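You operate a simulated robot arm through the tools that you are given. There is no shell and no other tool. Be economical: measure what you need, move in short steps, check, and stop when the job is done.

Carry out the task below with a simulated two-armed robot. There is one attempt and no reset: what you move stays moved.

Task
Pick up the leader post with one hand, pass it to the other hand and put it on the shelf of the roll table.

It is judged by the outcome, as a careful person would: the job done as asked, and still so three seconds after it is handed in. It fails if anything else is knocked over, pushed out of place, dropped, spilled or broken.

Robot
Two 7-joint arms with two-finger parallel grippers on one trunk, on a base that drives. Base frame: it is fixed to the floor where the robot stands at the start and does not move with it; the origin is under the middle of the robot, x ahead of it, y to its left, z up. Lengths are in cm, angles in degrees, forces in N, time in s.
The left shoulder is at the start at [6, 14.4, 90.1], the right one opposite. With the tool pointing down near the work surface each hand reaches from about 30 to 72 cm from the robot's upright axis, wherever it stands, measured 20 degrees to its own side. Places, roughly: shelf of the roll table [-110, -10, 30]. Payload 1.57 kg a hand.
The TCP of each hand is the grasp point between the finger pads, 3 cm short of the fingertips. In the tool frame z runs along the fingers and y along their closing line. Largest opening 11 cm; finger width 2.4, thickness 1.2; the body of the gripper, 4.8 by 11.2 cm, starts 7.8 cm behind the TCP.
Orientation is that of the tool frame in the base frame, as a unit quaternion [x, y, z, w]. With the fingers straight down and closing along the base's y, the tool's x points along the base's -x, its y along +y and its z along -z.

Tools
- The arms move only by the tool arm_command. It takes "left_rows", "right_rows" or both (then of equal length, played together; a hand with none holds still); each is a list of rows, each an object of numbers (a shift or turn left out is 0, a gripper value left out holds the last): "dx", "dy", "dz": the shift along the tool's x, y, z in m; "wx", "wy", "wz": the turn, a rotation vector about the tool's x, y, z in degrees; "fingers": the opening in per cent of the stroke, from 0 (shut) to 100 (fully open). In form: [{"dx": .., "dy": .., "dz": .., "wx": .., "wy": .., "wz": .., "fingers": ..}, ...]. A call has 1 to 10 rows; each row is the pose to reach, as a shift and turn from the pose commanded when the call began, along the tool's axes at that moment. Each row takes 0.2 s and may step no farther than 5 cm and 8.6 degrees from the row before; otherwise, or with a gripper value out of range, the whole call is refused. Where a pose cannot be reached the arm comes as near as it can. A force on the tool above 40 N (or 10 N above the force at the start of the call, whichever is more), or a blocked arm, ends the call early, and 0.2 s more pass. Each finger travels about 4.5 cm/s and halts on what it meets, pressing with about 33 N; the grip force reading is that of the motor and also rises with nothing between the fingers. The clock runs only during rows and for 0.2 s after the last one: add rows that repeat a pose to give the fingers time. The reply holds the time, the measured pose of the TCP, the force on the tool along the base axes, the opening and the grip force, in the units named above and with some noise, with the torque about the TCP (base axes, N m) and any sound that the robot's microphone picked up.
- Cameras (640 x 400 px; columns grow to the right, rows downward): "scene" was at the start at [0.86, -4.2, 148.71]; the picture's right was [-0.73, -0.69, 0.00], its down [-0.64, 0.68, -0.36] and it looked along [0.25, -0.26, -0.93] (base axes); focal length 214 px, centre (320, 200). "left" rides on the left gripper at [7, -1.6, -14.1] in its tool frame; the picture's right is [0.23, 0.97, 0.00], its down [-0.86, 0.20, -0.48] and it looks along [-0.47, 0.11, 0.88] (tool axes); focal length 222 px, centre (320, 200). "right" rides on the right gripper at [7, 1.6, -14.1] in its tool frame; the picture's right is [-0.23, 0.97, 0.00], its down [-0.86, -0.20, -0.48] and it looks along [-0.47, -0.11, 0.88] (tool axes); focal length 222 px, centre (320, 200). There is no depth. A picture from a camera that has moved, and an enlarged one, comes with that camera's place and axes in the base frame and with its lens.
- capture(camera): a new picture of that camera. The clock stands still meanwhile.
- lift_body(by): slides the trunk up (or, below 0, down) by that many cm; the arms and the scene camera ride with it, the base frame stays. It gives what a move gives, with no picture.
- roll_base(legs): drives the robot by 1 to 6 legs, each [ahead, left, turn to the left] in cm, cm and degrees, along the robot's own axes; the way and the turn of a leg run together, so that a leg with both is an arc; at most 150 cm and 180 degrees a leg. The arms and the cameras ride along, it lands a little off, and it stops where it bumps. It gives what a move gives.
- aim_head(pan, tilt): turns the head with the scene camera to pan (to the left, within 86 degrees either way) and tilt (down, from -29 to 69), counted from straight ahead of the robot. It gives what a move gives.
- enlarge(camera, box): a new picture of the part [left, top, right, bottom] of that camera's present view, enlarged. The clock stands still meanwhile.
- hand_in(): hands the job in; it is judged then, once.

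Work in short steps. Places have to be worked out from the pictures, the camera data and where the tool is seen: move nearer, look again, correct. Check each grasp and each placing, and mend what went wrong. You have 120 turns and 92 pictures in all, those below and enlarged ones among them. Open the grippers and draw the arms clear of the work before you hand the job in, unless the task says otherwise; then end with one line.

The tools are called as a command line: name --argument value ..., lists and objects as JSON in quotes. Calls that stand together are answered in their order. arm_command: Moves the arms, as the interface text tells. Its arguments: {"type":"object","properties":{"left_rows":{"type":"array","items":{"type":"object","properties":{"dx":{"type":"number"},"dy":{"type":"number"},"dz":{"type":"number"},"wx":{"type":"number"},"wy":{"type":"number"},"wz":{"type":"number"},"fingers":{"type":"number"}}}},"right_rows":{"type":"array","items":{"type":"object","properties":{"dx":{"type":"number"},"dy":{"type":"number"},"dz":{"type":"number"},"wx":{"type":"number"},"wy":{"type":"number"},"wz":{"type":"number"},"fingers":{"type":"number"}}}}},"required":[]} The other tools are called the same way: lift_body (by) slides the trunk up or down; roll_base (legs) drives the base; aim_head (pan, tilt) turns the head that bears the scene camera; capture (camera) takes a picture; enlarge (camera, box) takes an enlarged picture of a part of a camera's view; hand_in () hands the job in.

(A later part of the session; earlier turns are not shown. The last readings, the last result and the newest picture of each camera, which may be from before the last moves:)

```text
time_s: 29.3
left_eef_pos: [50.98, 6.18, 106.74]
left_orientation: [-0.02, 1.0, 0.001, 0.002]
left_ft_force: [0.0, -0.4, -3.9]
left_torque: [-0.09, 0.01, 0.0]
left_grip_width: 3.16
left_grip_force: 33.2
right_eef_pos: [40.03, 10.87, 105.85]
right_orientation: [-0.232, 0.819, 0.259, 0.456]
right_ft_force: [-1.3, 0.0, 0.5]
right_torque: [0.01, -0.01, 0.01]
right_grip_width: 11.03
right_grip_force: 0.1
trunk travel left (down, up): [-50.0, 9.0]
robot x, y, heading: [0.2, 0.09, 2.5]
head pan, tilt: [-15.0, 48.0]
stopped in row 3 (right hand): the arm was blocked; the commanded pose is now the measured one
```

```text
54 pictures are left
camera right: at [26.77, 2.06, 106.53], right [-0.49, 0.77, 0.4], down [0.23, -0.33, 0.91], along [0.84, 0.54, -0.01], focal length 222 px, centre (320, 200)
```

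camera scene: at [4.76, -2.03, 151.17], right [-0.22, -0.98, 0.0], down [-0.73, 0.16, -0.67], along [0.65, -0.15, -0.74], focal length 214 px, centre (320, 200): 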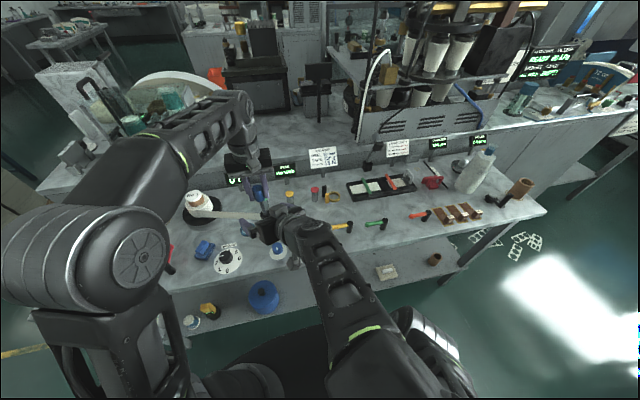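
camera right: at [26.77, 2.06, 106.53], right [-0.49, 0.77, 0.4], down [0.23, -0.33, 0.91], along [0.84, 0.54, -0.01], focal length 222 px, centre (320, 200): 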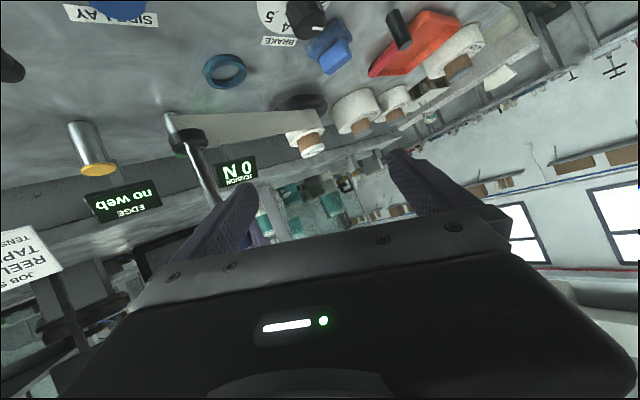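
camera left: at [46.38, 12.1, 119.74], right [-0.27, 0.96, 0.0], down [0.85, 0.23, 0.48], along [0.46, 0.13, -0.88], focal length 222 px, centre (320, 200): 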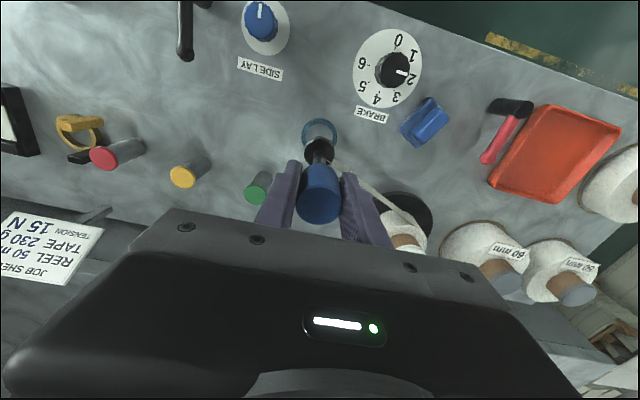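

The right arm runs into a joint limit so close in. I draw it back to the right, then will raise the trunk and take the handover farther forward and more to the right.

arm_command --right_rows '[{"dx": 0.005, "dy": -0.025, "dz": -0.021}, {"dx": 0.01, "dy": -0.05, "dz": -0.042}, {"dx": 0.015, "dy": -0.076, "dz": -0.063}, {"dx": 0.02, "dy": -0.1, "dz": -0.085}, {"dx": 0.025, "dy": -0.127, "dz": -0.106}, {"dx": 0.029, "dy": -0.152, "dz": -0.127}, {"dx": 0.034, "dy": -0.177, "dz": -0.149}, {"dx": 0.04, "dy": -0.203, "dz": -0.17}]'

lift_body --by 8

capture --camera "scene"

```text
time_s: 31.1
left_eef_pos: [50.92, 5.99, 106.85]
left_orientation: [-0.02, 1.0, 0.0, 0.003]
left_ft_force: [0.3, 0.6, -3.6]
left_torque: [-0.01, 0.04, -0.01]
left_grip_width: 3.14
left_grip_force: 33.3
right_eef_pos: [40.64, -16.86, 106.22]
right_orientation: [-0.232, 0.82, 0.258, 0.455]
right_ft_force: [-0.1, 0.2, 0.4]
right_torque: [0.02, 0.02, 0.0]
right_grip_width: 11.01
right_grip_force: 0.1
right hand out of reach, approached as far as the arm can: row 1, 2, 3, 4, 5, 6, 7, 8
trunk travel left (down, up): [-50.0, 9.0]
robot x, y, heading: [-0.04, 0.13, 2.4]
head pan, tilt: [-15.0, 48.0]
```

```text
time_s: 32.3
left_eef_pos: [50.9, 6.16, 114.82]
left_orientation: [-0.02, 1.0, -0.001, 0.002]
left_ft_force: [-1.3, 0.3, -3.5]
left_torque: [-0.01, -0.01, 0.02]
left_grip_width: 3.13
left_grip_force: 32.9
right_eef_pos: [40.65, -16.8, 114.27]
right_orientation: [-0.233, 0.82, 0.258, 0.455]
right_ft_force: [0.1, 0.3, -0.8]
right_torque: [0.04, 0.02, 0.01]
right_grip_width: 11.01
right_grip_force: 0.0
trunk travel left (down, up): [-58.0, 1.0]
robot x, y, heading: [0.27, 0.44, 2.1]
head pan, tilt: [-15.0, 48.0]
```

```text
53 pictures are left
camera scene: at [4.76, -2.01, 159.17], right [-0.22, -0.98, 0.0], down [-0.73, 0.16, -0.67], along [0.65, -0.15, -0.74], focal length 214 px, centre (320, 200)
```

scene: 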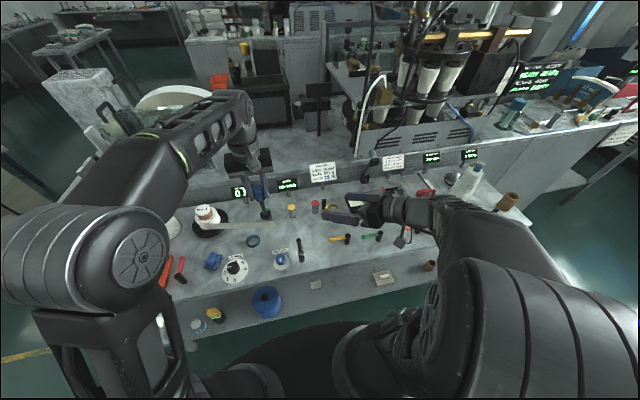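

Now the left hand moves the post forward-right and down, to about (56, -2) with TCP z ≈ 108.

arm_command --left_rows '[{"dx": -0.01, "dy": -0.02, "dz": 0.02}, {"dx": -0.02, "dy": -0.04, "dz": 0.04}, {"dx": -0.035, "dy": -0.06, "dz": 0.06}, {"dx": -0.05, "dy": -0.08, "dz": 0.075}]'

capture --camera "right"

```text
time_s: 33.3
left_eef_pos: [56.35, -1.77, 107.93]
left_orientation: [-0.02, 1.0, -0.001, 0.002]
left_ft_force: [-1.0, 0.2, -3.9]
left_torque: [-0.02, 0.02, 0.01]
left_grip_width: 3.12
left_grip_force: 33.2
right_eef_pos: [40.81, -16.79, 114.3]
right_orientation: [-0.232, 0.821, 0.257, 0.454]
right_ft_force: [-0.2, -0.5, 0.3]
right_torque: [0.01, -0.02, -0.05]
right_grip_width: 11.0
right_grip_force: 0.1
trunk travel left (down, up): [-58.0, 1.0]
robot x, y, heading: [0.33, 0.07, 2.3]
head pan, tilt: [-15.0, 48.0]
```

```text
52 pictures are left
camera right: at [27.54, -25.48, 114.95], right [-0.49, 0.77, 0.4], down [0.23, -0.33, 0.92], along [0.84, 0.54, -0.02], focal length 222 px, centre (320, 200)
```

right: 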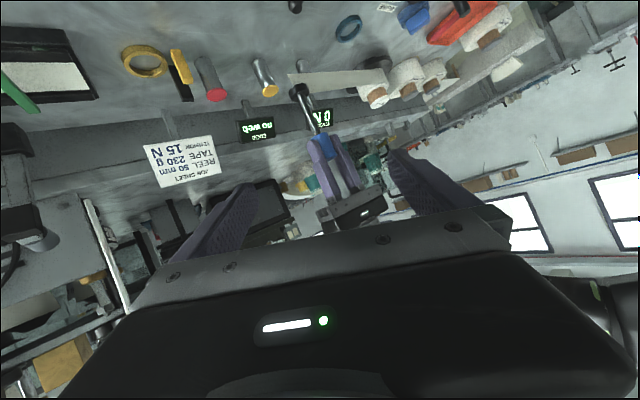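

Stem at about (56.6, -1.6), mid z ≈ 100.5. I bring the right hand to 9 cm short of it along its fingers, levelling the roll.

arm_command --right_rows '[{"dx": 0.005, "dy": -0.002, "dz": 0.035, "wz": -3}, {"dx": 0.01, "dy": -0.005, "dz": 0.07, "wz": -6}, {"dx": 0.015, "dy": -0.008, "dz": 0.105, "wz": -9}, {"dx": 0.02, "dy": -0.01, "dz": 0.14, "wz": -12}, {"dx": 0.0218, "dy": -0.0114, "dz": 0.168, "wz": -13.7}]'

capture --camera "right"

```text
time_s: 34.5
left_eef_pos: [56.3, -1.65, 107.94]
left_orientation: [-0.02, 1.0, -0.001, 0.003]
left_ft_force: [-0.4, 0.1, -4.1]
left_torque: [0.02, 0.01, 0.01]
left_grip_width: 3.15
left_grip_force: 32.8
right_eef_pos: [50.93, -7.33, 104.33]
right_orientation: [-0.328, 0.787, 0.202, 0.482]
right_ft_force: [-0.3, 0.2, -0.5]
right_torque: [0.03, -0.01, -0.01]
right_grip_width: 11.01
right_grip_force: 0.1
trunk travel left (down, up): [-58.0, 1.0]
robot x, y, heading: [-0.13, 0.07, 2.3]
head pan, tilt: [-15.0, 48.0]
```

```text
51 pictures are left
camera right: at [38.63, -17.35, 104.54], right [-0.62, 0.76, 0.2], down [0.11, -0.17, 0.98], along [0.78, 0.63, 0.02], focal length 222 px, centre (320, 200)
```

right: 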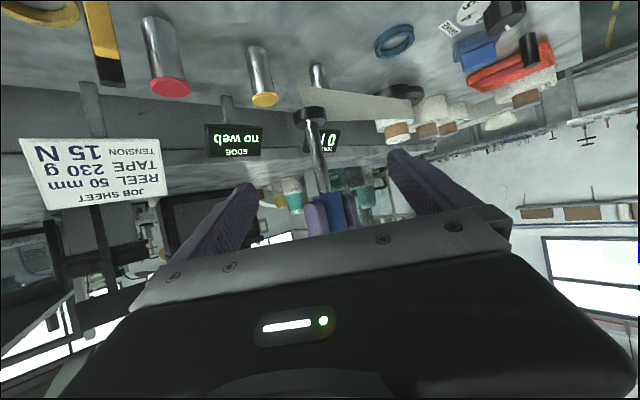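

Aligned within 2 mm. I advance 8.7 cm along the fingers.

arm_command --right_rows '[{"dz": 0.022, "dx": -0.001, "dy": -0.001}, {"dz": 0.044, "dx": -0.002, "dy": -0.001}, {"dz": 0.066, "dx": -0.002, "dy": -0.001}, {"dz": 0.087, "dx": -0.002, "dy": -0.001}]'

capture --camera "right"

```text
time_s: 35.5
left_eef_pos: [56.27, -1.73, 107.93]
left_orientation: [-0.02, 1.0, -0.001, 0.003]
left_ft_force: [-0.4, -0.5, -4.2]
left_torque: [0.0, 0.0, 0.03]
left_grip_width: 3.15
left_grip_force: 32.7
right_eef_pos: [56.48, -1.79, 100.56]
right_orientation: [-0.328, 0.787, 0.201, 0.483]
right_ft_force: [-0.1, -0.3, 0.6]
right_torque: [0.01, 0.0, -0.01]
right_grip_width: 11.01
right_grip_force: 0.0
trunk travel left (down, up): [-58.0, 1.0]
robot x, y, heading: [0.05, 0.1, 2.3]
head pan, tilt: [-15.0, 48.0]
```

```text
50 pictures are left
camera right: at [44.29, -11.82, 100.86], right [-0.62, 0.76, 0.2], down [0.11, -0.17, 0.98], along [0.78, 0.63, 0.02], focal length 222 px, centre (320, 200)
```

right: 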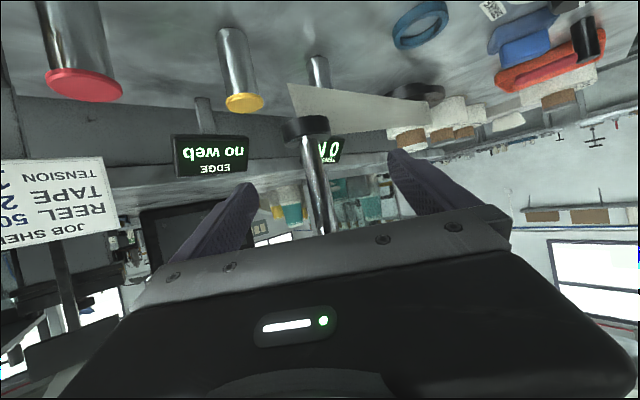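

The stem is between the right fingers. I close them on it.

arm_command --right_rows '[{"fingers": 60}, {"fingers": 30}, {"fingers": 10}, {"fingers": 0}, {"fingers": 0}, {"fingers": 0}, {"fingers": 0}]'

capture --camera "right"

```text
time_s: 37.1
left_eef_pos: [56.32, -1.77, 107.95]
left_orientation: [-0.02, 1.0, 0.0, 0.002]
left_ft_force: [-4.9, 2.8, -1.4]
left_torque: [0.17, 0.59, 0.05]
left_grip_width: 3.13
left_grip_force: 33.3
right_eef_pos: [56.51, -1.94, 100.65]
right_orientation: [-0.328, 0.786, 0.201, 0.483]
right_ft_force: [4.8, -2.5, -0.1]
right_torque: [0.02, -0.25, -0.05]
right_grip_width: 1.38
right_grip_force: 23.8
trunk travel left (down, up): [-58.0, 1.0]
robot x, y, heading: [0.01, -0.16, 2.2]
head pan, tilt: [-15.0, 48.0]
```

```text
49 pictures are left
camera right: at [44.26, -11.88, 100.88], right [-0.62, 0.76, 0.2], down [0.11, -0.17, 0.98], along [0.78, 0.63, 0.02], focal length 222 px, centre (320, 200)
```

right: 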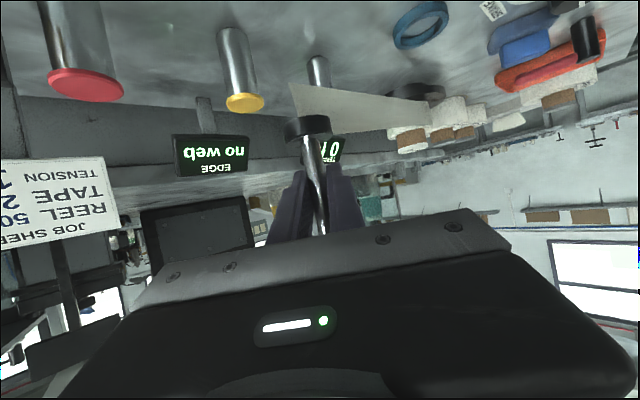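

The right hand holds the stem (1.38 cm). I open the left hand partly, then raise it straight off.

arm_command --left_rows '[{"fingers": 45}, {"fingers": 55}, {"fingers": 55}, {"fingers": 55}]'

arm_command --left_rows '[{"dz": -0.03}, {"dz": -0.06}]'

capture --camera "right"

capture --camera "scene"

```text
time_s: 38.1
left_eef_pos: [56.25, -1.65, 107.95]
left_orientation: [-0.02, 1.0, -0.001, 0.002]
left_ft_force: [0.3, -0.6, 0.4]
left_torque: [0.0, -0.03, 0.0]
left_grip_width: 6.03
left_grip_force: 0.1
right_eef_pos: [56.54, -1.8, 100.68]
right_orientation: [-0.328, 0.787, 0.201, 0.483]
right_ft_force: [0.5, -0.2, -0.1]
right_torque: [-0.01, -0.01, -0.05]
right_grip_width: 1.37
right_grip_force: 30.5
trunk travel left (down, up): [-58.0, 1.0]
robot x, y, heading: [0.39, 0.14, 2.4]
head pan, tilt: [-15.0, 48.0]
```

```text
time_s: 38.7
left_eef_pos: [54.22, -1.35, 111.71]
left_orientation: [-0.02, 1.0, -0.003, 0.008]
left_ft_force: [1.3, 0.3, -0.2]
left_torque: [0.02, 0.01, 0.01]
left_grip_width: 6.04
left_grip_force: 0.0
left hand out of reach, approached as far as the arm can: row 1, 2
right_eef_pos: [56.36, -1.71, 100.77]
right_orientation: [-0.328, 0.786, 0.201, 0.483]
right_ft_force: [0.5, -0.3, -0.8]
right_torque: [0.02, 0.0, 0.01]
right_grip_width: 1.36
right_grip_force: 30.7
trunk travel left (down, up): [-58.0, 1.0]
robot x, y, heading: [-0.15, 0.12, 2.3]
head pan, tilt: [-15.0, 48.0]
```

```text
48 pictures are left
camera right: at [44.15, -11.75, 100.92], right [-0.62, 0.76, 0.2], down [0.11, -0.17, 0.98], along [0.78, 0.63, 0.02], focal length 222 px, centre (320, 200)
```

right: 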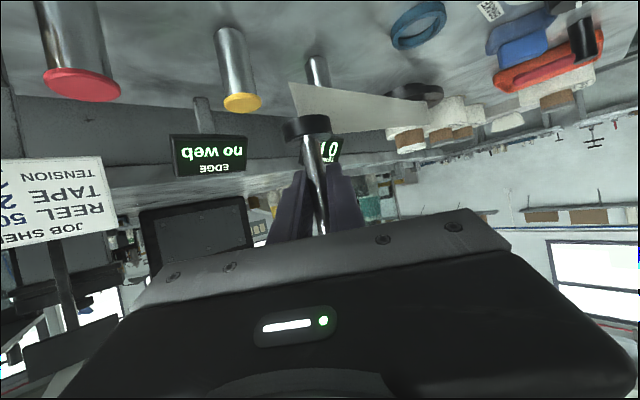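

```text
47 pictures are left
camera scene: at [4.61, -1.89, 159.18], right [-0.22, -0.98, 0.0], down [-0.72, 0.16, -0.67], along [0.65, -0.15, -0.74], focal length 214 px, centre (320, 200)
```

scene: 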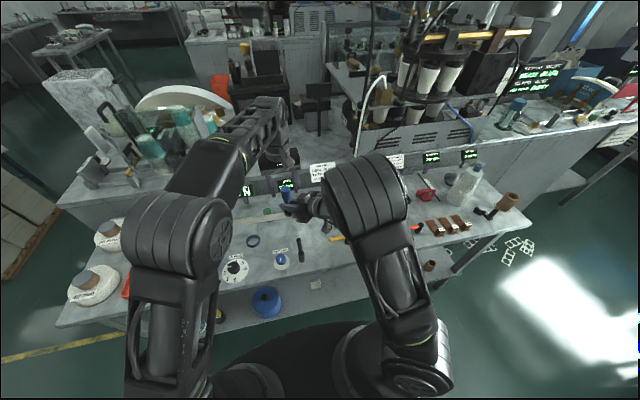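

The right hand has it alone. The left fingertips still reach just below the head's top, so I lower the right hand 3.5 cm to come clear, then move the left hand aside.

arm_command --right_rows '[{"dx": 0.015, "dz": 0.008}, {"dx": 0.031, "dz": 0.016}]'

arm_command --left_rows '[{"dy": 0.04, "dz": 0.0}, {"dy": 0.08, "dx": 0.02}, {"dy": 0.12, "dx": 0.06}, {"dy": 0.16, "dx": 0.1}, {"dy": 0.2, "dx": 0.14}, {"dy": 0.24, "dx": 0.18}]'

capture --camera "scene"

```text
time_s: 39.3
left_eef_pos: [54.36, -1.44, 111.73]
left_orientation: [-0.02, 1.0, -0.003, 0.007]
left_ft_force: [0.6, -0.6, -1.4]
left_torque: [0.01, 0.0, 0.02]
left_grip_width: 6.05
left_grip_force: 0.1
right_eef_pos: [56.61, -1.9, 97.17]
right_orientation: [-0.329, 0.786, 0.202, 0.483]
right_ft_force: [-0.6, 0.4, 0.2]
right_torque: [-0.03, 0.0, 0.02]
right_grip_width: 1.37
right_grip_force: 29.9
trunk travel left (down, up): [-58.0, 1.0]
robot x, y, heading: [0.03, 0.26, 2.1]
head pan, tilt: [-15.0, 48.0]
```

```text
refused: row 3 steps farther than a row can; nothing moved
```

```text
46 pictures are left
camera scene: at [4.81, -2.04, 159.17], right [-0.22, -0.98, 0.0], down [-0.73, 0.16, -0.67], along [0.65, -0.15, -0.74], focal length 214 px, centre (320, 200)
```

scene: 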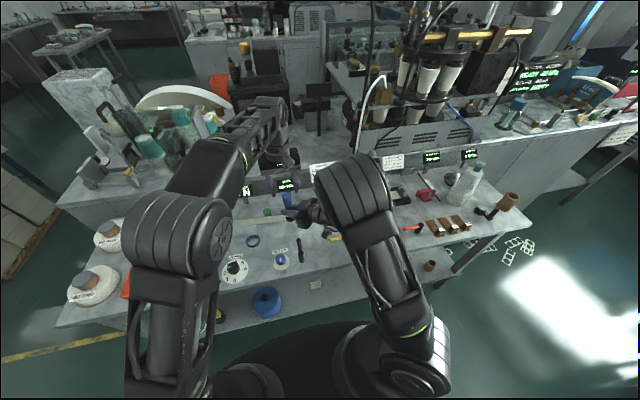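

The left step was too long; I repeat it in shorter steps.

arm_command --left_rows '[{"dy": 0.03}, {"dy": 0.06, "dx": 0.01}, {"dy": 0.09, "dx": 0.03}, {"dy": 0.12, "dx": 0.06}, {"dy": 0.15, "dx": 0.09}, {"dy": 0.18, "dx": 0.12}, {"dy": 0.21, "dx": 0.15}, {"dy": 0.24, "dx": 0.18}]'

capture --camera "left"

enlarge --camera "scene" --box '[200, 150, 360, 250]'

```text
time_s: 41.1
left_eef_pos: [35.34, 21.96, 111.12]
left_orientation: [-0.02, 1.0, 0.0, 0.002]
left_ft_force: [-0.8, -0.2, -0.2]
left_torque: [0.0, -0.02, 0.01]
left_grip_width: 6.06
left_grip_force: 0.1
right_eef_pos: [56.49, -1.83, 97.29]
right_orientation: [-0.328, 0.786, 0.201, 0.483]
right_ft_force: [-0.5, 0.1, -0.3]
right_torque: [-0.03, 0.0, -0.02]
right_grip_width: 1.35
right_grip_force: 30.3
trunk travel left (down, up): [-58.0, 1.0]
robot x, y, heading: [0.13, 0.01, 2.3]
head pan, tilt: [-15.0, 48.0]
```

```text
45 pictures are left
camera left: at [28.22, 20.0, 125.27], right [-0.26, 0.96, 0.0], down [0.84, 0.23, 0.48], along [0.47, 0.13, -0.88], focal length 222 px, centre (320, 200)
```

left: 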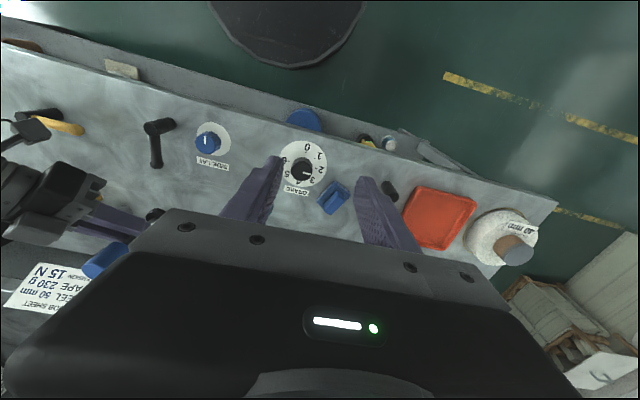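

```text
4.00 times, centred on (280, 200) of scene
camera zoom: at [4.62, -1.95, 159.18], right [-0.22, -0.98, 0.0], down [-0.72, 0.16, -0.67], along [0.65, -0.15, -0.74], focal length 858 px, centre (480, 200)
```

zoom: 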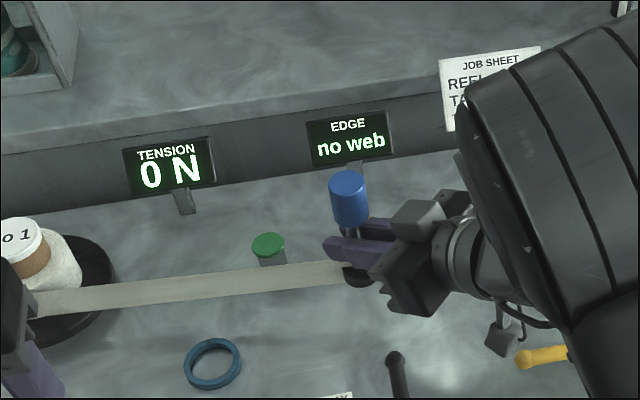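

The post is upright in the right hand, the leader still fastened to its foot and slack (0 N). I first back off a little diagonally to feel whether the tape pays out.

roll_base --legs '[[-15, -15, 0]]'

capture --camera "scene"

```text
time_s: 42.7
left_eef_pos: [20.63, 6.4, 111.09]
left_orientation: [-0.02, 1.0, 0.0, 0.003]
left_ft_force: [0.3, -0.2, -0.8]
left_torque: [0.01, -0.06, -0.02]
left_grip_width: 6.05
left_grip_force: 0.0
right_eef_pos: [41.87, -17.34, 97.21]
right_orientation: [-0.329, 0.786, 0.202, 0.483]
right_ft_force: [0.1, 0.1, 0.0]
right_torque: [0.03, -0.01, 0.03]
right_grip_width: 1.35
right_grip_force: 30.0
trunk travel left (down, up): [-58.0, 1.0]
robot x, y, heading: [-14.92, -15.14, 2.1]
head pan, tilt: [-15.0, 48.0]
```

```text
43 pictures are left
camera scene: at [-10.04, -17.55, 159.18], right [-0.22, -0.98, 0.0], down [-0.72, 0.16, -0.67], along [0.65, -0.15, -0.74], focal length 214 px, centre (320, 200)
```

scene: 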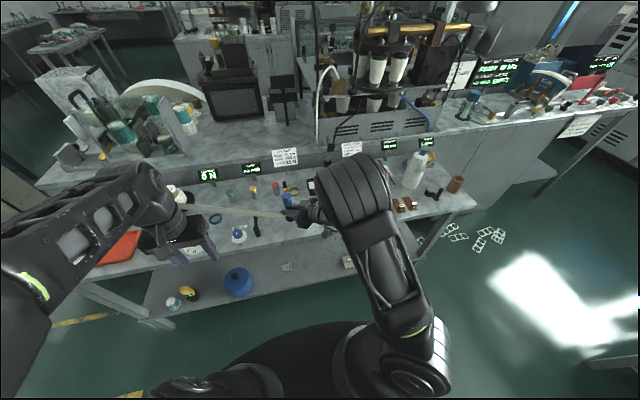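

The tape pays out with no pull felt. I continue back and right, then turn left by 90° first.

roll_base --legs '[[-22, -18, 0]]'

enlarge --camera "scene" --box '[120, 120, 400, 295]'

```text
time_s: 44.7
left_eef_pos: [-0.24, -12.59, 111.25]
left_orientation: [-0.022, 1.0, 0.0, 0.003]
left_ft_force: [-0.3, 0.6, -0.5]
left_torque: [0.01, 0.0, 0.01]
left_grip_width: 6.06
left_grip_force: 0.0
right_eef_pos: [21.12, -36.14, 97.21]
right_orientation: [-0.33, 0.785, 0.203, 0.483]
right_ft_force: [-0.7, -0.6, -0.4]
right_torque: [-0.03, -0.01, -0.03]
right_grip_width: 1.35
right_grip_force: 30.2
trunk travel left (down, up): [-58.0, 1.0]
robot x, y, heading: [-35.33, -34.72, 2.7]
head pan, tilt: [-15.0, 48.0]
```

```text
2.29 times, centred on (260, 208) of scene
camera zoom: at [-30.86, -36.61, 159.18], right [-0.21, -0.98, 0.0], down [-0.73, 0.16, -0.67], along [0.65, -0.14, -0.74], focal length 490 px, centre (457, 183)
```

zoom: 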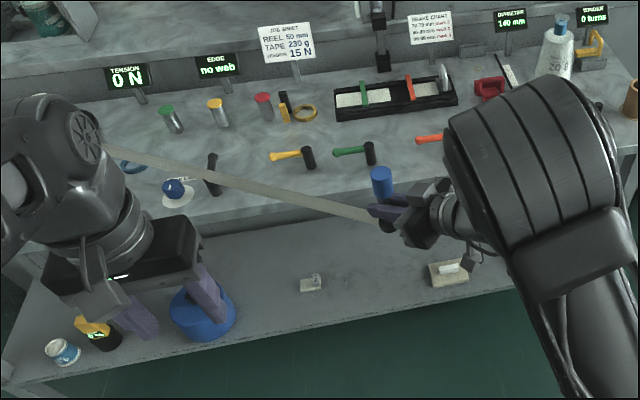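

All undisturbed; the tape simply stretches out. Now I turn left 90°.

roll_base --legs '[[0, 0, 88]]'

aim_head --pan 60 --tilt 50

capture --camera "scene"

```text
time_s: 48.8
left_eef_pos: [-55.06, 2.09, 111.2]
left_orientation: [-0.7, 0.714, 0.002, 0.002]
left_ft_force: [0.3, 0.5, -0.2]
left_torque: [-0.01, -0.04, -0.01]
left_grip_width: 6.05
left_grip_force: 0.0
right_eef_pos: [-30.29, 21.83, 97.12]
right_orientation: [0.778, -0.348, -0.477, -0.213]
right_ft_force: [-0.3, 0.3, -0.4]
right_torque: [-0.02, -0.01, -0.01]
right_grip_width: 1.36
right_grip_force: 30.1
trunk travel left (down, up): [-58.0, 1.0]
robot x, y, heading: [-35.44, -34.32, 89.2]
head pan, tilt: [-15.0, 48.0]
```

```text
time_s: 50.2
left_eef_pos: [-55.11, 2.19, 111.17]
left_orientation: [-0.699, 0.715, 0.002, 0.003]
left_ft_force: [0.4, 0.3, 0.2]
left_torque: [0.0, -0.01, 0.03]
left_grip_width: 6.05
left_grip_force: 0.1
right_eef_pos: [-30.27, 21.76, 97.23]
right_orientation: [0.778, -0.348, -0.477, -0.213]
right_ft_force: [-0.3, -0.7, -0.4]
right_torque: [-0.03, -0.02, 0.02]
right_grip_width: 1.34
right_grip_force: 30.1
trunk travel left (down, up): [-58.0, 1.0]
robot x, y, heading: [-35.43, -34.38, 88.8]
head pan, tilt: [60.0, 50.0]
```

```text
41 pictures are left
camera scene: at [-42.16, -33.65, 158.9], right [0.52, 0.85, 0.0], down [0.66, -0.4, -0.64], along [-0.55, 0.33, -0.77], focal length 214 px, centre (320, 200)
```

scene: 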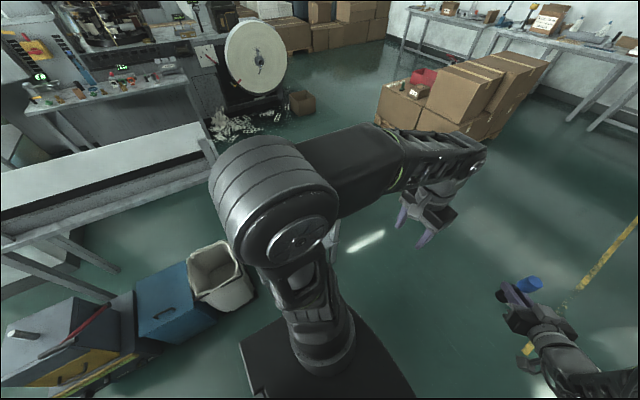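

Robot is at (-35, -34) facing +y. I pull the left hand in and up, then turn left 66° more, so the right hand's fingers will point nearly straight into the shelf.

arm_command --left_rows '[{"dx": 0.03, "dy": 0.01, "dz": -0.01}, {"dx": 0.06, "dy": 0.02, "dz": -0.03}, {"dx": 0.09, "dy": 0.02, "dz": -0.05}]'

roll_base --legs '[[0, 0, 66]]'

aim_head --pan 20 --tilt 40

capture --camera "scene"

capture --camera "right"

```text
time_s: 51.0
left_eef_pos: [-57.13, -6.28, 115.77]
left_orientation: [-0.7, 0.714, 0.002, 0.002]
left_ft_force: [0.4, 0.3, -0.1]
left_torque: [0.05, 0.03, 0.0]
left_grip_width: 6.06
left_grip_force: 0.0
left hand out of reach, approached as far as the arm can: row 3
right_eef_pos: [-30.18, 21.83, 97.29]
right_orientation: [0.778, -0.348, -0.478, -0.214]
right_ft_force: [0.5, -1.0, 0.2]
right_torque: [-0.01, 0.01, -0.04]
right_grip_width: 1.36
right_grip_force: 30.6
trunk travel left (down, up): [-58.0, 1.0]
robot x, y, heading: [-35.3, -34.66, 88.8]
head pan, tilt: [60.0, 50.0]
```

```text
time_s: 54.4
left_eef_pos: [-69.83, -43.81, 115.76]
left_orientation: [0.979, -0.204, -0.003, -0.001]
left_ft_force: [0.3, -0.1, 0.1]
left_torque: [0.02, 0.01, -0.01]
left_grip_width: 6.04
left_grip_force: 0.2
right_eef_pos: [-85.7, -8.31, 97.23]
right_orientation: [0.84, 0.145, -0.515, 0.089]
right_ft_force: [0.3, -0.2, 0.5]
right_torque: [0.02, -0.03, 0.02]
right_grip_width: 1.33
right_grip_force: 30.1
trunk travel left (down, up): [-58.0, 1.0]
robot x, y, heading: [-35.76, -34.42, 156.5]
head pan, tilt: [60.0, 50.0]
```

```text
time_s: 55.5
left_eef_pos: [-69.83, -43.75, 115.78]
left_orientation: [0.979, -0.205, -0.003, -0.002]
left_ft_force: [0.5, -0.1, 0.7]
left_torque: [0.01, 0.04, 0.03]
left_grip_width: 6.06
left_grip_force: 0.0
right_eef_pos: [-85.6, -8.28, 97.14]
right_orientation: [0.84, 0.144, -0.516, 0.088]
right_ft_force: [0.2, 0.0, 0.8]
right_torque: [0.0, -0.02, 0.03]
right_grip_width: 1.34
right_grip_force: 30.5
trunk travel left (down, up): [-58.0, 1.0]
robot x, y, heading: [-35.56, -34.23, 156.6]
head pan, tilt: [20.0, 40.0]
```

```text
40 pictures are left
camera scene: at [-41.29, -35.35, 160.32], right [0.06, 1.0, 0.0], down [0.64, -0.04, -0.77], along [-0.76, 0.05, -0.64], focal length 214 px, centre (320, 200)
```

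scene: 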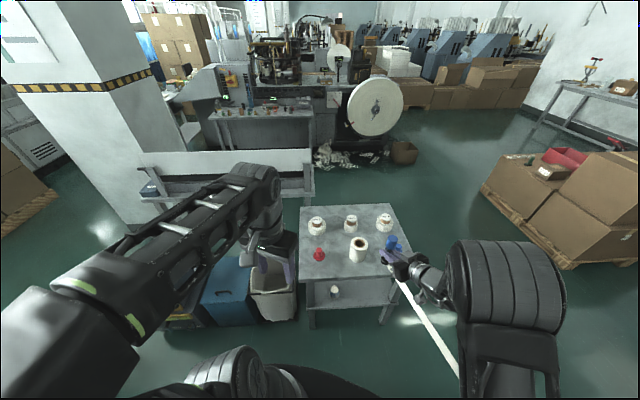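

```text
39 pictures are left
camera right: at [-70.24, -4.5, 97.41], right [0.23, -0.95, 0.2], down [-0.03, 0.2, 0.98], along [-0.97, -0.23, 0.02], focal length 222 px, centre (320, 200)
```

right: 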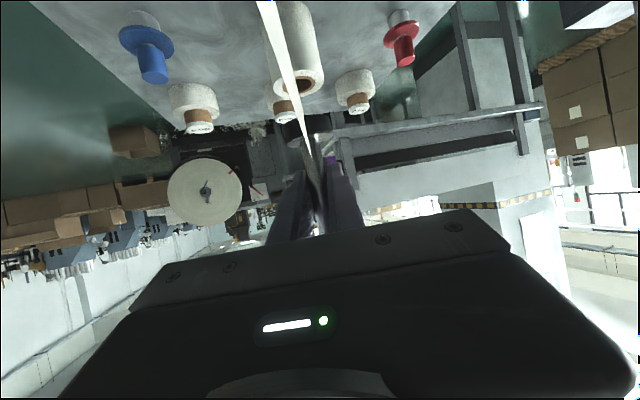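

The table is in view; the tape trails behind the right hand. I zoom in on table and shelf to measure again.

enlarge --camera "scene" --box '[270, 190, 430, 330]'

```text
2.86 times, centred on (350, 260) of scene
camera zoom: at [-41.29, -35.35, 160.32], right [0.06, 1.0, 0.0], down [0.64, -0.04, -0.77], along [-0.76, 0.05, -0.64], focal length 613 px, centre (234, 29)
```

zoom: 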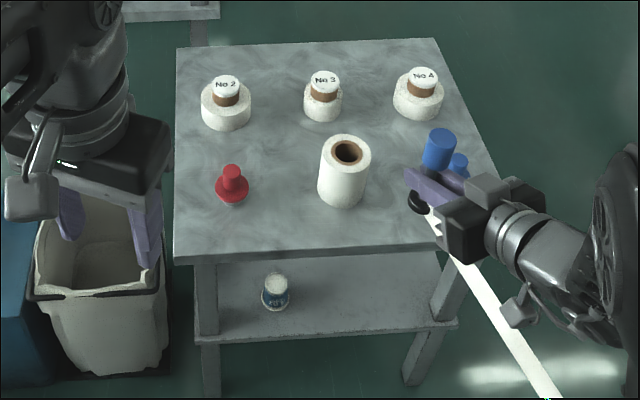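

Shelf front edge x ≈ −97, jar at ≈(−104, −22.5), table top z ≈ 63–65. Target ≈ (−105.5, −3). I lower the trunk 38 cm here, in front of the table, first.

lift_body --by -38

capture --camera "scene"

```text
time_s: 59.1
left_eef_pos: [-69.94, -43.88, 77.75]
left_orientation: [0.979, -0.205, -0.002, -0.001]
left_ft_force: [-0.5, -0.4, 0.2]
left_torque: [0.01, -0.01, 0.02]
left_grip_width: 6.03
left_grip_force: 0.0
right_eef_pos: [-85.59, -8.26, 59.16]
right_orientation: [0.841, 0.145, -0.515, 0.088]
right_ft_force: [0.2, 0.8, 0.0]
right_torque: [0.02, 0.03, -0.02]
right_grip_width: 1.37
right_grip_force: 30.1
trunk travel left (down, up): [-20.0, 39.0]
robot x, y, heading: [-35.35, -34.67, 156.5]
head pan, tilt: [20.0, 40.0]
```

```text
37 pictures are left
camera scene: at [-41.27, -35.35, 122.32], right [0.06, 1.0, 0.0], down [0.64, -0.04, -0.77], along [-0.76, 0.05, -0.64], focal length 214 px, centre (320, 200)
```

scene: 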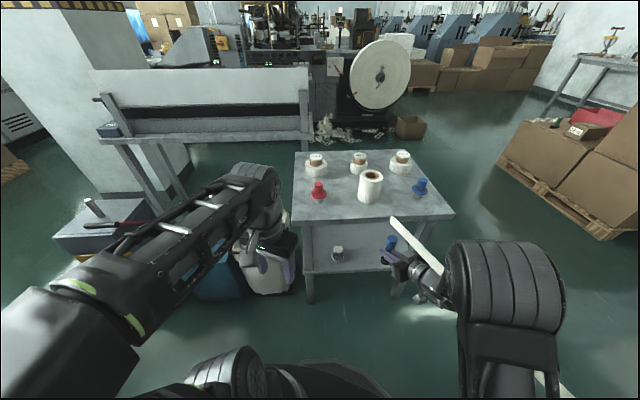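

Now the right arm lowers 22 cm straight down (TCP to z ≈ 37), still in front of the shelf.

arm_command --right_rows '[{"dx": 0.033, "dz": 0.017}, {"dx": 0.066, "dz": 0.034}, {"dx": 0.1, "dz": 0.051}, {"dx": 0.133, "dz": 0.068}, {"dx": 0.166, "dz": 0.085}, {"dx": 0.196, "dz": 0.1}]'

capture --camera "right"

enlarge --camera "scene" --box '[270, 180, 510, 330]'

```text
time_s: 60.5
left_eef_pos: [-69.87, -43.75, 77.62]
left_orientation: [0.979, -0.204, -0.002, -0.001]
left_ft_force: [0.4, -0.2, -1.0]
left_torque: [0.0, -0.04, 0.03]
left_grip_width: 6.07
left_grip_force: 0.0
right_eef_pos: [-85.7, -8.33, 37.26]
right_orientation: [0.84, 0.144, -0.516, 0.088]
right_ft_force: [-0.5, -0.2, -1.2]
right_torque: [-0.01, -0.02, 0.01]
right_grip_width: 1.36
right_grip_force: 30.2
trunk travel left (down, up): [-20.0, 39.0]
robot x, y, heading: [-35.43, -34.74, 156.3]
head pan, tilt: [20.0, 40.0]
```

```text
36 pictures are left
camera right: at [-70.27, -4.57, 37.55], right [0.23, -0.95, 0.2], down [-0.03, 0.2, 0.98], along [-0.97, -0.23, 0.02], focal length 222 px, centre (320, 200)
```

right: 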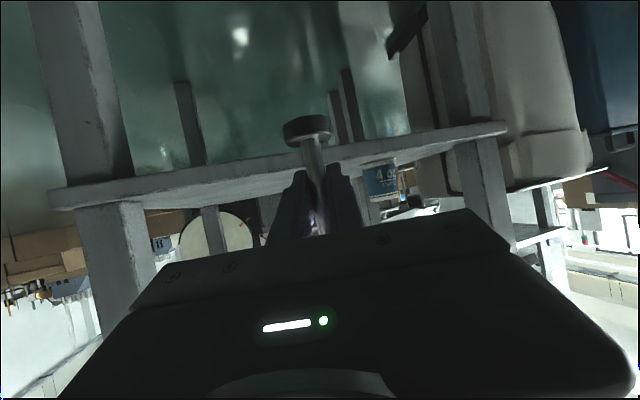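

```text
2.67 times, centred on (390, 255) of scene
camera zoom: at [-41.27, -35.35, 122.32], right [0.06, 1.0, 0.0], down [0.64, -0.04, -0.77], along [-0.76, 0.05, -0.64], focal length 572 px, centre (133, 53)
```

zoom: 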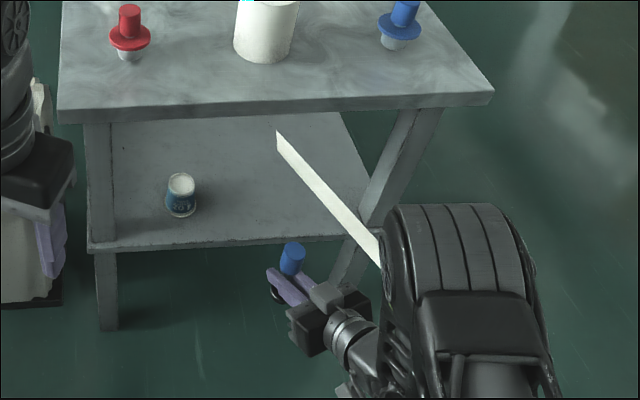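

The tape's end now seems to no longer be at the foot; I look again at it from a slightly different head angle.

aim_head --pan -20 --tilt 35

capture --camera "scene"

```text
time_s: 61.6
left_eef_pos: [-69.76, -43.91, 77.81]
left_orientation: [0.979, -0.204, -0.002, -0.002]
left_ft_force: [-0.4, 0.1, -0.4]
left_torque: [0.0, -0.01, -0.05]
left_grip_width: 6.06
left_grip_force: 0.0
right_eef_pos: [-85.62, -8.37, 37.45]
right_orientation: [0.84, 0.144, -0.516, 0.089]
right_ft_force: [0.1, 0.5, 0.5]
right_torque: [-0.01, 0.0, -0.01]
right_grip_width: 1.34
right_grip_force: 30.3
trunk travel left (down, up): [-20.0, 39.0]
robot x, y, heading: [-35.47, -34.6, 156.4]
head pan, tilt: [-20.0, 35.0]
```

```text
34 pictures are left
camera scene: at [-39.18, -29.81, 123.07], right [0.69, 0.73, 0.0], down [0.42, -0.4, -0.82], along [-0.59, 0.56, -0.57], focal length 214 px, centre (320, 200)
```

scene: 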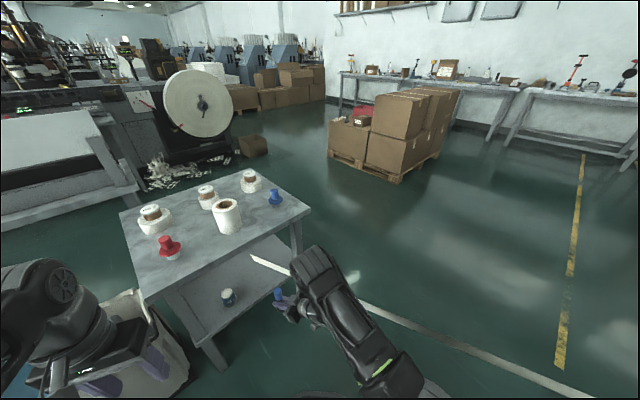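

The ribbon's end hangs loose in the air near the post, no longer on it. I wait briefly (tiny arm hold) and look again whether it moves.

arm_command --right_rows '[{"dx": 0}, {"dx": 0}, {"dx": 0}, {"dx": 0}, {"dx": 0}]'

enlarge --camera "scene" --box '[200, 220, 440, 370]'

enlarge --camera "right" --box '[220, 80, 420, 240]'

```text
time_s: 62.8
left_eef_pos: [-69.9, -43.88, 77.81]
left_orientation: [0.979, -0.205, -0.002, -0.001]
left_ft_force: [-0.2, -0.5, 0.2]
left_torque: [-0.03, 0.03, 0.0]
left_grip_width: 6.04
left_grip_force: 0.0
right_eef_pos: [-85.72, -8.27, 37.3]
right_orientation: [0.84, 0.145, -0.516, 0.089]
right_ft_force: [0.3, 0.6, 0.3]
right_torque: [-0.04, -0.01, -0.01]
right_grip_width: 1.34
right_grip_force: 29.8
trunk travel left (down, up): [-20.0, 39.0]
robot x, y, heading: [-35.44, -34.53, 156.6]
head pan, tilt: [-20.0, 35.0]
```

```text
2.67 times, centred on (320, 295) of scene
camera zoom: at [-39.18, -29.81, 123.07], right [0.69, 0.72, 0.0], down [0.42, -0.4, -0.82], along [-0.59, 0.56, -0.57], focal length 572 px, centre (320, -53)
```

zoom: 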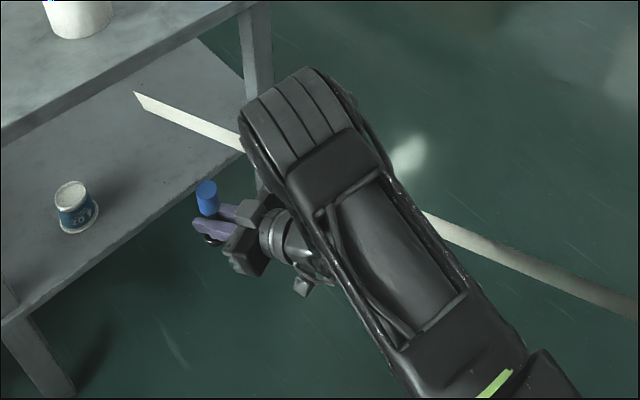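

```text
2.50 times, centred on (320, 160) of right
camera zoom: at [-70.27, -4.55, 37.59], right [0.23, -0.95, 0.2], down [-0.03, 0.2, 0.98], along [-0.97, -0.23, 0.02], focal length 555 px, centre (320, 300)
```

zoom: 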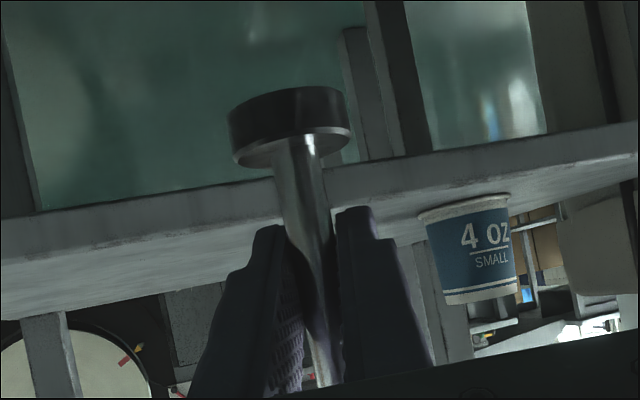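

The end of the tape hangs free and static; nothing pulls. From the right camera the shelf top looks to be z ≈ 32–33, so I raise the post 5 cm before entering.

arm_command --right_rows '[{"dx": -0.022, "dz": -0.011}, {"dx": -0.0446, "dz": -0.0228}]'

roll_base --legs '[[10, 1.5, 0]]'

capture --camera "right"

capture --camera "scene"

```text
time_s: 63.4
left_eef_pos: [-69.78, -43.82, 77.75]
left_orientation: [0.979, -0.203, -0.002, -0.002]
left_ft_force: [-0.2, -0.1, 0.2]
left_torque: [-0.01, 0.01, -0.03]
left_grip_width: 6.03
left_grip_force: 0.0
right_eef_pos: [-85.69, -8.3, 42.34]
right_orientation: [0.84, 0.145, -0.515, 0.089]
right_ft_force: [-0.2, 0.4, 0.3]
right_torque: [-0.02, -0.02, 0.0]
right_grip_width: 1.36
right_grip_force: 30.2
trunk travel left (down, up): [-20.0, 39.0]
robot x, y, heading: [-35.85, -34.63, 156.4]
head pan, tilt: [-20.0, 35.0]
```

```text
time_s: 64.6
left_eef_pos: [-79.55, -41.08, 77.75]
left_orientation: [0.979, -0.204, -0.003, -0.001]
left_ft_force: [0.6, -0.7, 0.3]
left_torque: [0.02, 0.03, -0.03]
left_grip_width: 6.05
left_grip_force: 0.1
right_eef_pos: [-95.39, -5.58, 42.28]
right_orientation: [0.84, 0.144, -0.515, 0.088]
right_ft_force: [-0.3, 0.1, 0.0]
right_torque: [-0.01, -0.01, 0.03]
right_grip_width: 1.35
right_grip_force: 30.2
trunk travel left (down, up): [-20.0, 39.0]
robot x, y, heading: [-45.1, -32.48, 156.7]
head pan, tilt: [-20.0, 35.0]
```

```text
31 pictures are left
camera right: at [-79.92, -1.93, 42.55], right [0.23, -0.95, 0.2], down [-0.03, 0.2, 0.98], along [-0.97, -0.23, 0.02], focal length 222 px, centre (320, 200)
```

right: 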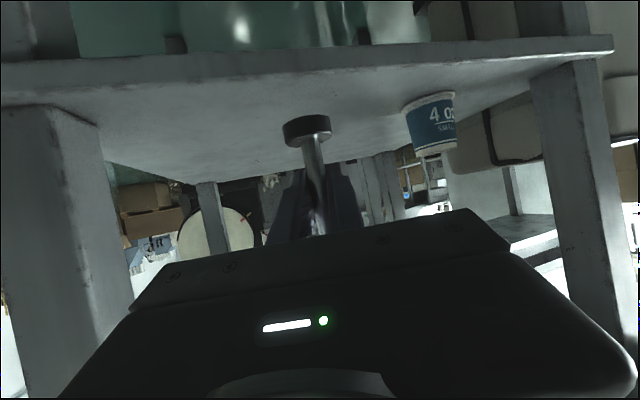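

```text
30 pictures are left
camera scene: at [-48.88, -27.22, 123.07], right [0.69, 0.72, 0.0], down [0.42, -0.4, -0.82], along [-0.59, 0.56, -0.57], focal length 214 px, centre (320, 200)
```

scene: 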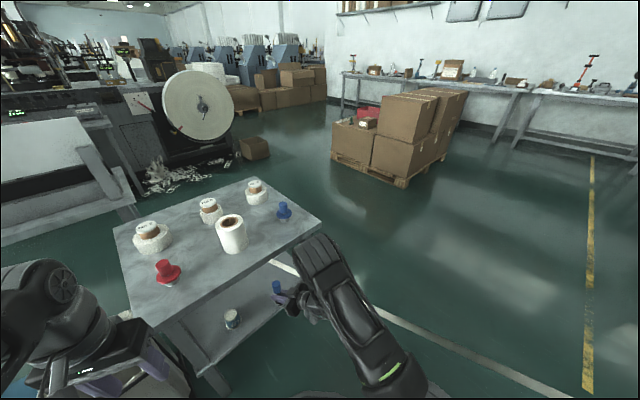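

All clear of legs and cup. I drive in the last 9 cm.

roll_base --legs '[[9, 1.5, 0]]'

capture --camera "right"

aim_head --pan 10 --tilt 45

capture --camera "scene"

```text
time_s: 65.7
left_eef_pos: [-88.65, -38.73, 77.69]
left_orientation: [0.978, -0.207, -0.003, -0.001]
left_ft_force: [0.5, -1.0, 0.6]
left_torque: [-0.03, 0.03, -0.01]
left_grip_width: 6.05
left_grip_force: 0.1
right_eef_pos: [-104.32, -3.13, 42.29]
right_orientation: [0.841, 0.141, -0.515, 0.086]
right_ft_force: [-0.2, 0.1, 0.3]
right_torque: [-0.01, 0.01, 0.02]
right_grip_width: 1.33
right_grip_force: 30.6
trunk travel left (down, up): [-20.0, 39.0]
robot x, y, heading: [-54.55, -29.55, 156.3]
head pan, tilt: [-20.0, 35.0]
```

```text
29 pictures are left
camera right: at [-88.93, 0.53, 42.55], right [0.22, -0.95, 0.2], down [-0.03, 0.2, 0.98], along [-0.97, -0.22, 0.02], focal length 222 px, centre (320, 200)
```

right: 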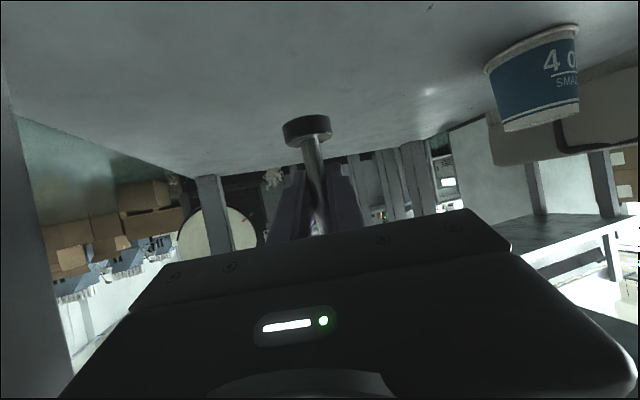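

```text
time_s: 66.6
left_eef_pos: [-88.61, -38.77, 77.73]
left_orientation: [0.979, -0.206, -0.002, -0.002]
left_ft_force: [0.1, 0.4, 0.0]
left_torque: [0.01, -0.02, -0.02]
left_grip_width: 6.05
left_grip_force: 0.0
right_eef_pos: [-104.51, -3.17, 42.37]
right_orientation: [0.841, 0.142, -0.515, 0.087]
right_ft_force: [0.2, -0.8, -1.2]
right_torque: [0.02, 0.02, 0.0]
right_grip_width: 1.35
right_grip_force: 30.2
trunk travel left (down, up): [-20.0, 39.0]
robot x, y, heading: [-54.43, -29.28, 156.2]
head pan, tilt: [10.0, 45.0]
```

```text
28 pictures are left
camera scene: at [-59.51, -29.0, 121.59], right [0.24, 0.97, 0.0], down [0.69, -0.17, -0.71], along [-0.69, 0.17, -0.71], focal length 214 px, centre (320, 200)
```

scene: 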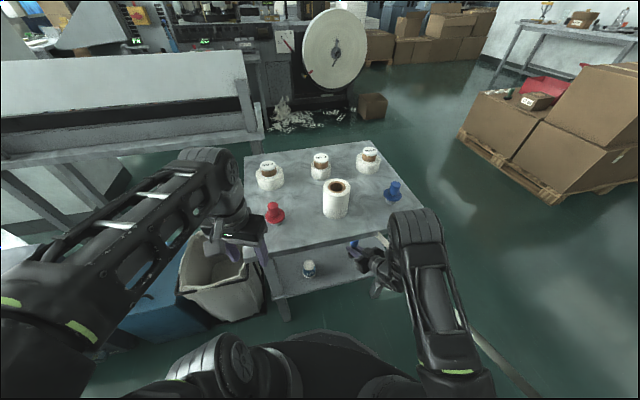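

The post is over the shelf at (−104.4, −3.1). I lower 3.5 cm, then creep.

arm_command --right_rows '[{"dx": 0.009, "dz": 0.0046}, {"dx": 0.018, "dz": 0.0091}, {"dx": 0.027, "dz": 0.0137}, {"dx": 0.0312, "dz": 0.016}]'

capture --camera "right"

enlarge --camera "scene" --box '[280, 220, 440, 320]'

```text
time_s: 67.6
left_eef_pos: [-88.58, -38.78, 77.79]
left_orientation: [0.979, -0.206, -0.003, -0.001]
left_ft_force: [0.3, -0.3, 0.4]
left_torque: [-0.03, 0.01, 0.02]
left_grip_width: 6.03
left_grip_force: 0.2
right_eef_pos: [-104.38, -3.03, 39.02]
right_orientation: [0.839, 0.143, -0.517, 0.088]
right_ft_force: [2.1, -0.5, 7.8]
right_torque: [-0.03, -0.28, 0.02]
right_grip_width: 1.32
right_grip_force: 29.9
trunk travel left (down, up): [-20.0, 39.0]
robot x, y, heading: [-54.74, -29.97, 156.0]
head pan, tilt: [10.0, 45.0]
```

```text
27 pictures are left
camera right: at [-88.98, 0.65, 39.19], right [0.22, -0.95, 0.2], down [-0.02, 0.2, 0.98], along [-0.97, -0.22, 0.02], focal length 222 px, centre (320, 200)
```

right: 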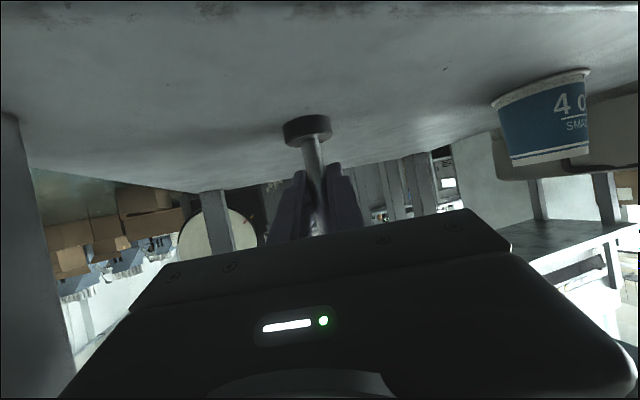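

```text
4.00 times, centred on (360, 270) of scene
camera zoom: at [-59.43, -29.05, 121.63], right [0.24, 0.97, 0.0], down [0.69, -0.17, -0.71], along [-0.69, 0.17, -0.71], focal length 858 px, centre (160, -80)
```

zoom: 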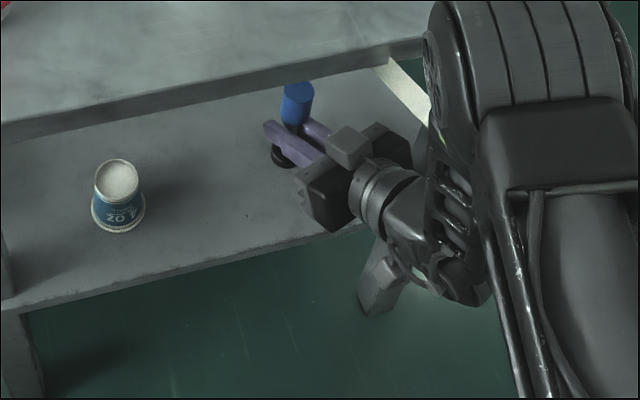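

Contact: 7.8 N up at TCP z 39, so the foot stands on the shelf. I ease off by about 1 mm and check the force before releasing.

arm_command --right_rows '[{"dx": -0.0009, "dz": -0.0005}, {"dx": -0.0009, "dz": -0.0005}]'

enlarge --camera "right" --box '[220, 80, 420, 240]'

```text
time_s: 68.2
left_eef_pos: [-88.77, -38.77, 77.75]
left_orientation: [0.979, -0.206, -0.002, -0.001]
left_ft_force: [-0.2, -0.1, -0.4]
left_torque: [-0.03, -0.02, -0.01]
left_grip_width: 6.06
left_grip_force: 0.0
right_eef_pos: [-104.4, -2.98, 39.02]
right_orientation: [0.84, 0.142, -0.516, 0.087]
right_ft_force: [-1.9, 3.8, 8.6]
right_torque: [0.03, -0.04, 0.0]
right_grip_width: 1.36
right_grip_force: 29.5
trunk travel left (down, up): [-20.0, 39.0]
robot x, y, heading: [-54.09, -29.64, 156.2]
head pan, tilt: [10.0, 45.0]
```

```text
2.50 times, centred on (320, 160) of right
camera zoom: at [-88.98, 0.63, 39.22], right [0.22, -0.95, 0.2], down [-0.03, 0.2, 0.98], along [-0.97, -0.22, 0.02], focal length 555 px, centre (320, 300)
```

zoom: 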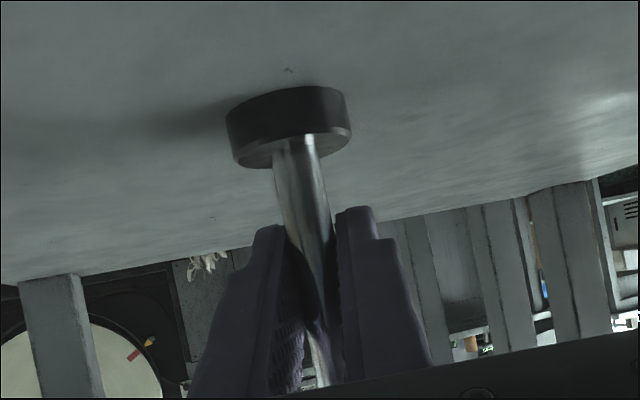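

The foot is flat on the shelf; still 8 N load. I ease off another 1.5 mm.

arm_command --right_rows '[{"dx": -0.0013, "dz": -0.0007}, {"dx": -0.0013, "dz": -0.0007}]'

```text
time_s: 68.8
left_eef_pos: [-88.83, -38.71, 77.78]
left_orientation: [0.978, -0.207, -0.002, -0.002]
left_ft_force: [-0.7, -0.7, -0.5]
left_torque: [-0.05, -0.01, -0.02]
left_grip_width: 6.06
left_grip_force: 0.0
right_eef_pos: [-104.43, -3.05, 39.02]
right_orientation: [0.841, 0.142, -0.515, 0.087]
right_ft_force: [-1.8, 0.2, 1.7]
right_torque: [-0.04, 0.19, 0.01]
right_grip_width: 1.38
right_grip_force: 30.4
trunk travel left (down, up): [-20.0, 39.0]
robot x, y, heading: [-54.51, -29.51, 155.9]
head pan, tilt: [10.0, 45.0]
```

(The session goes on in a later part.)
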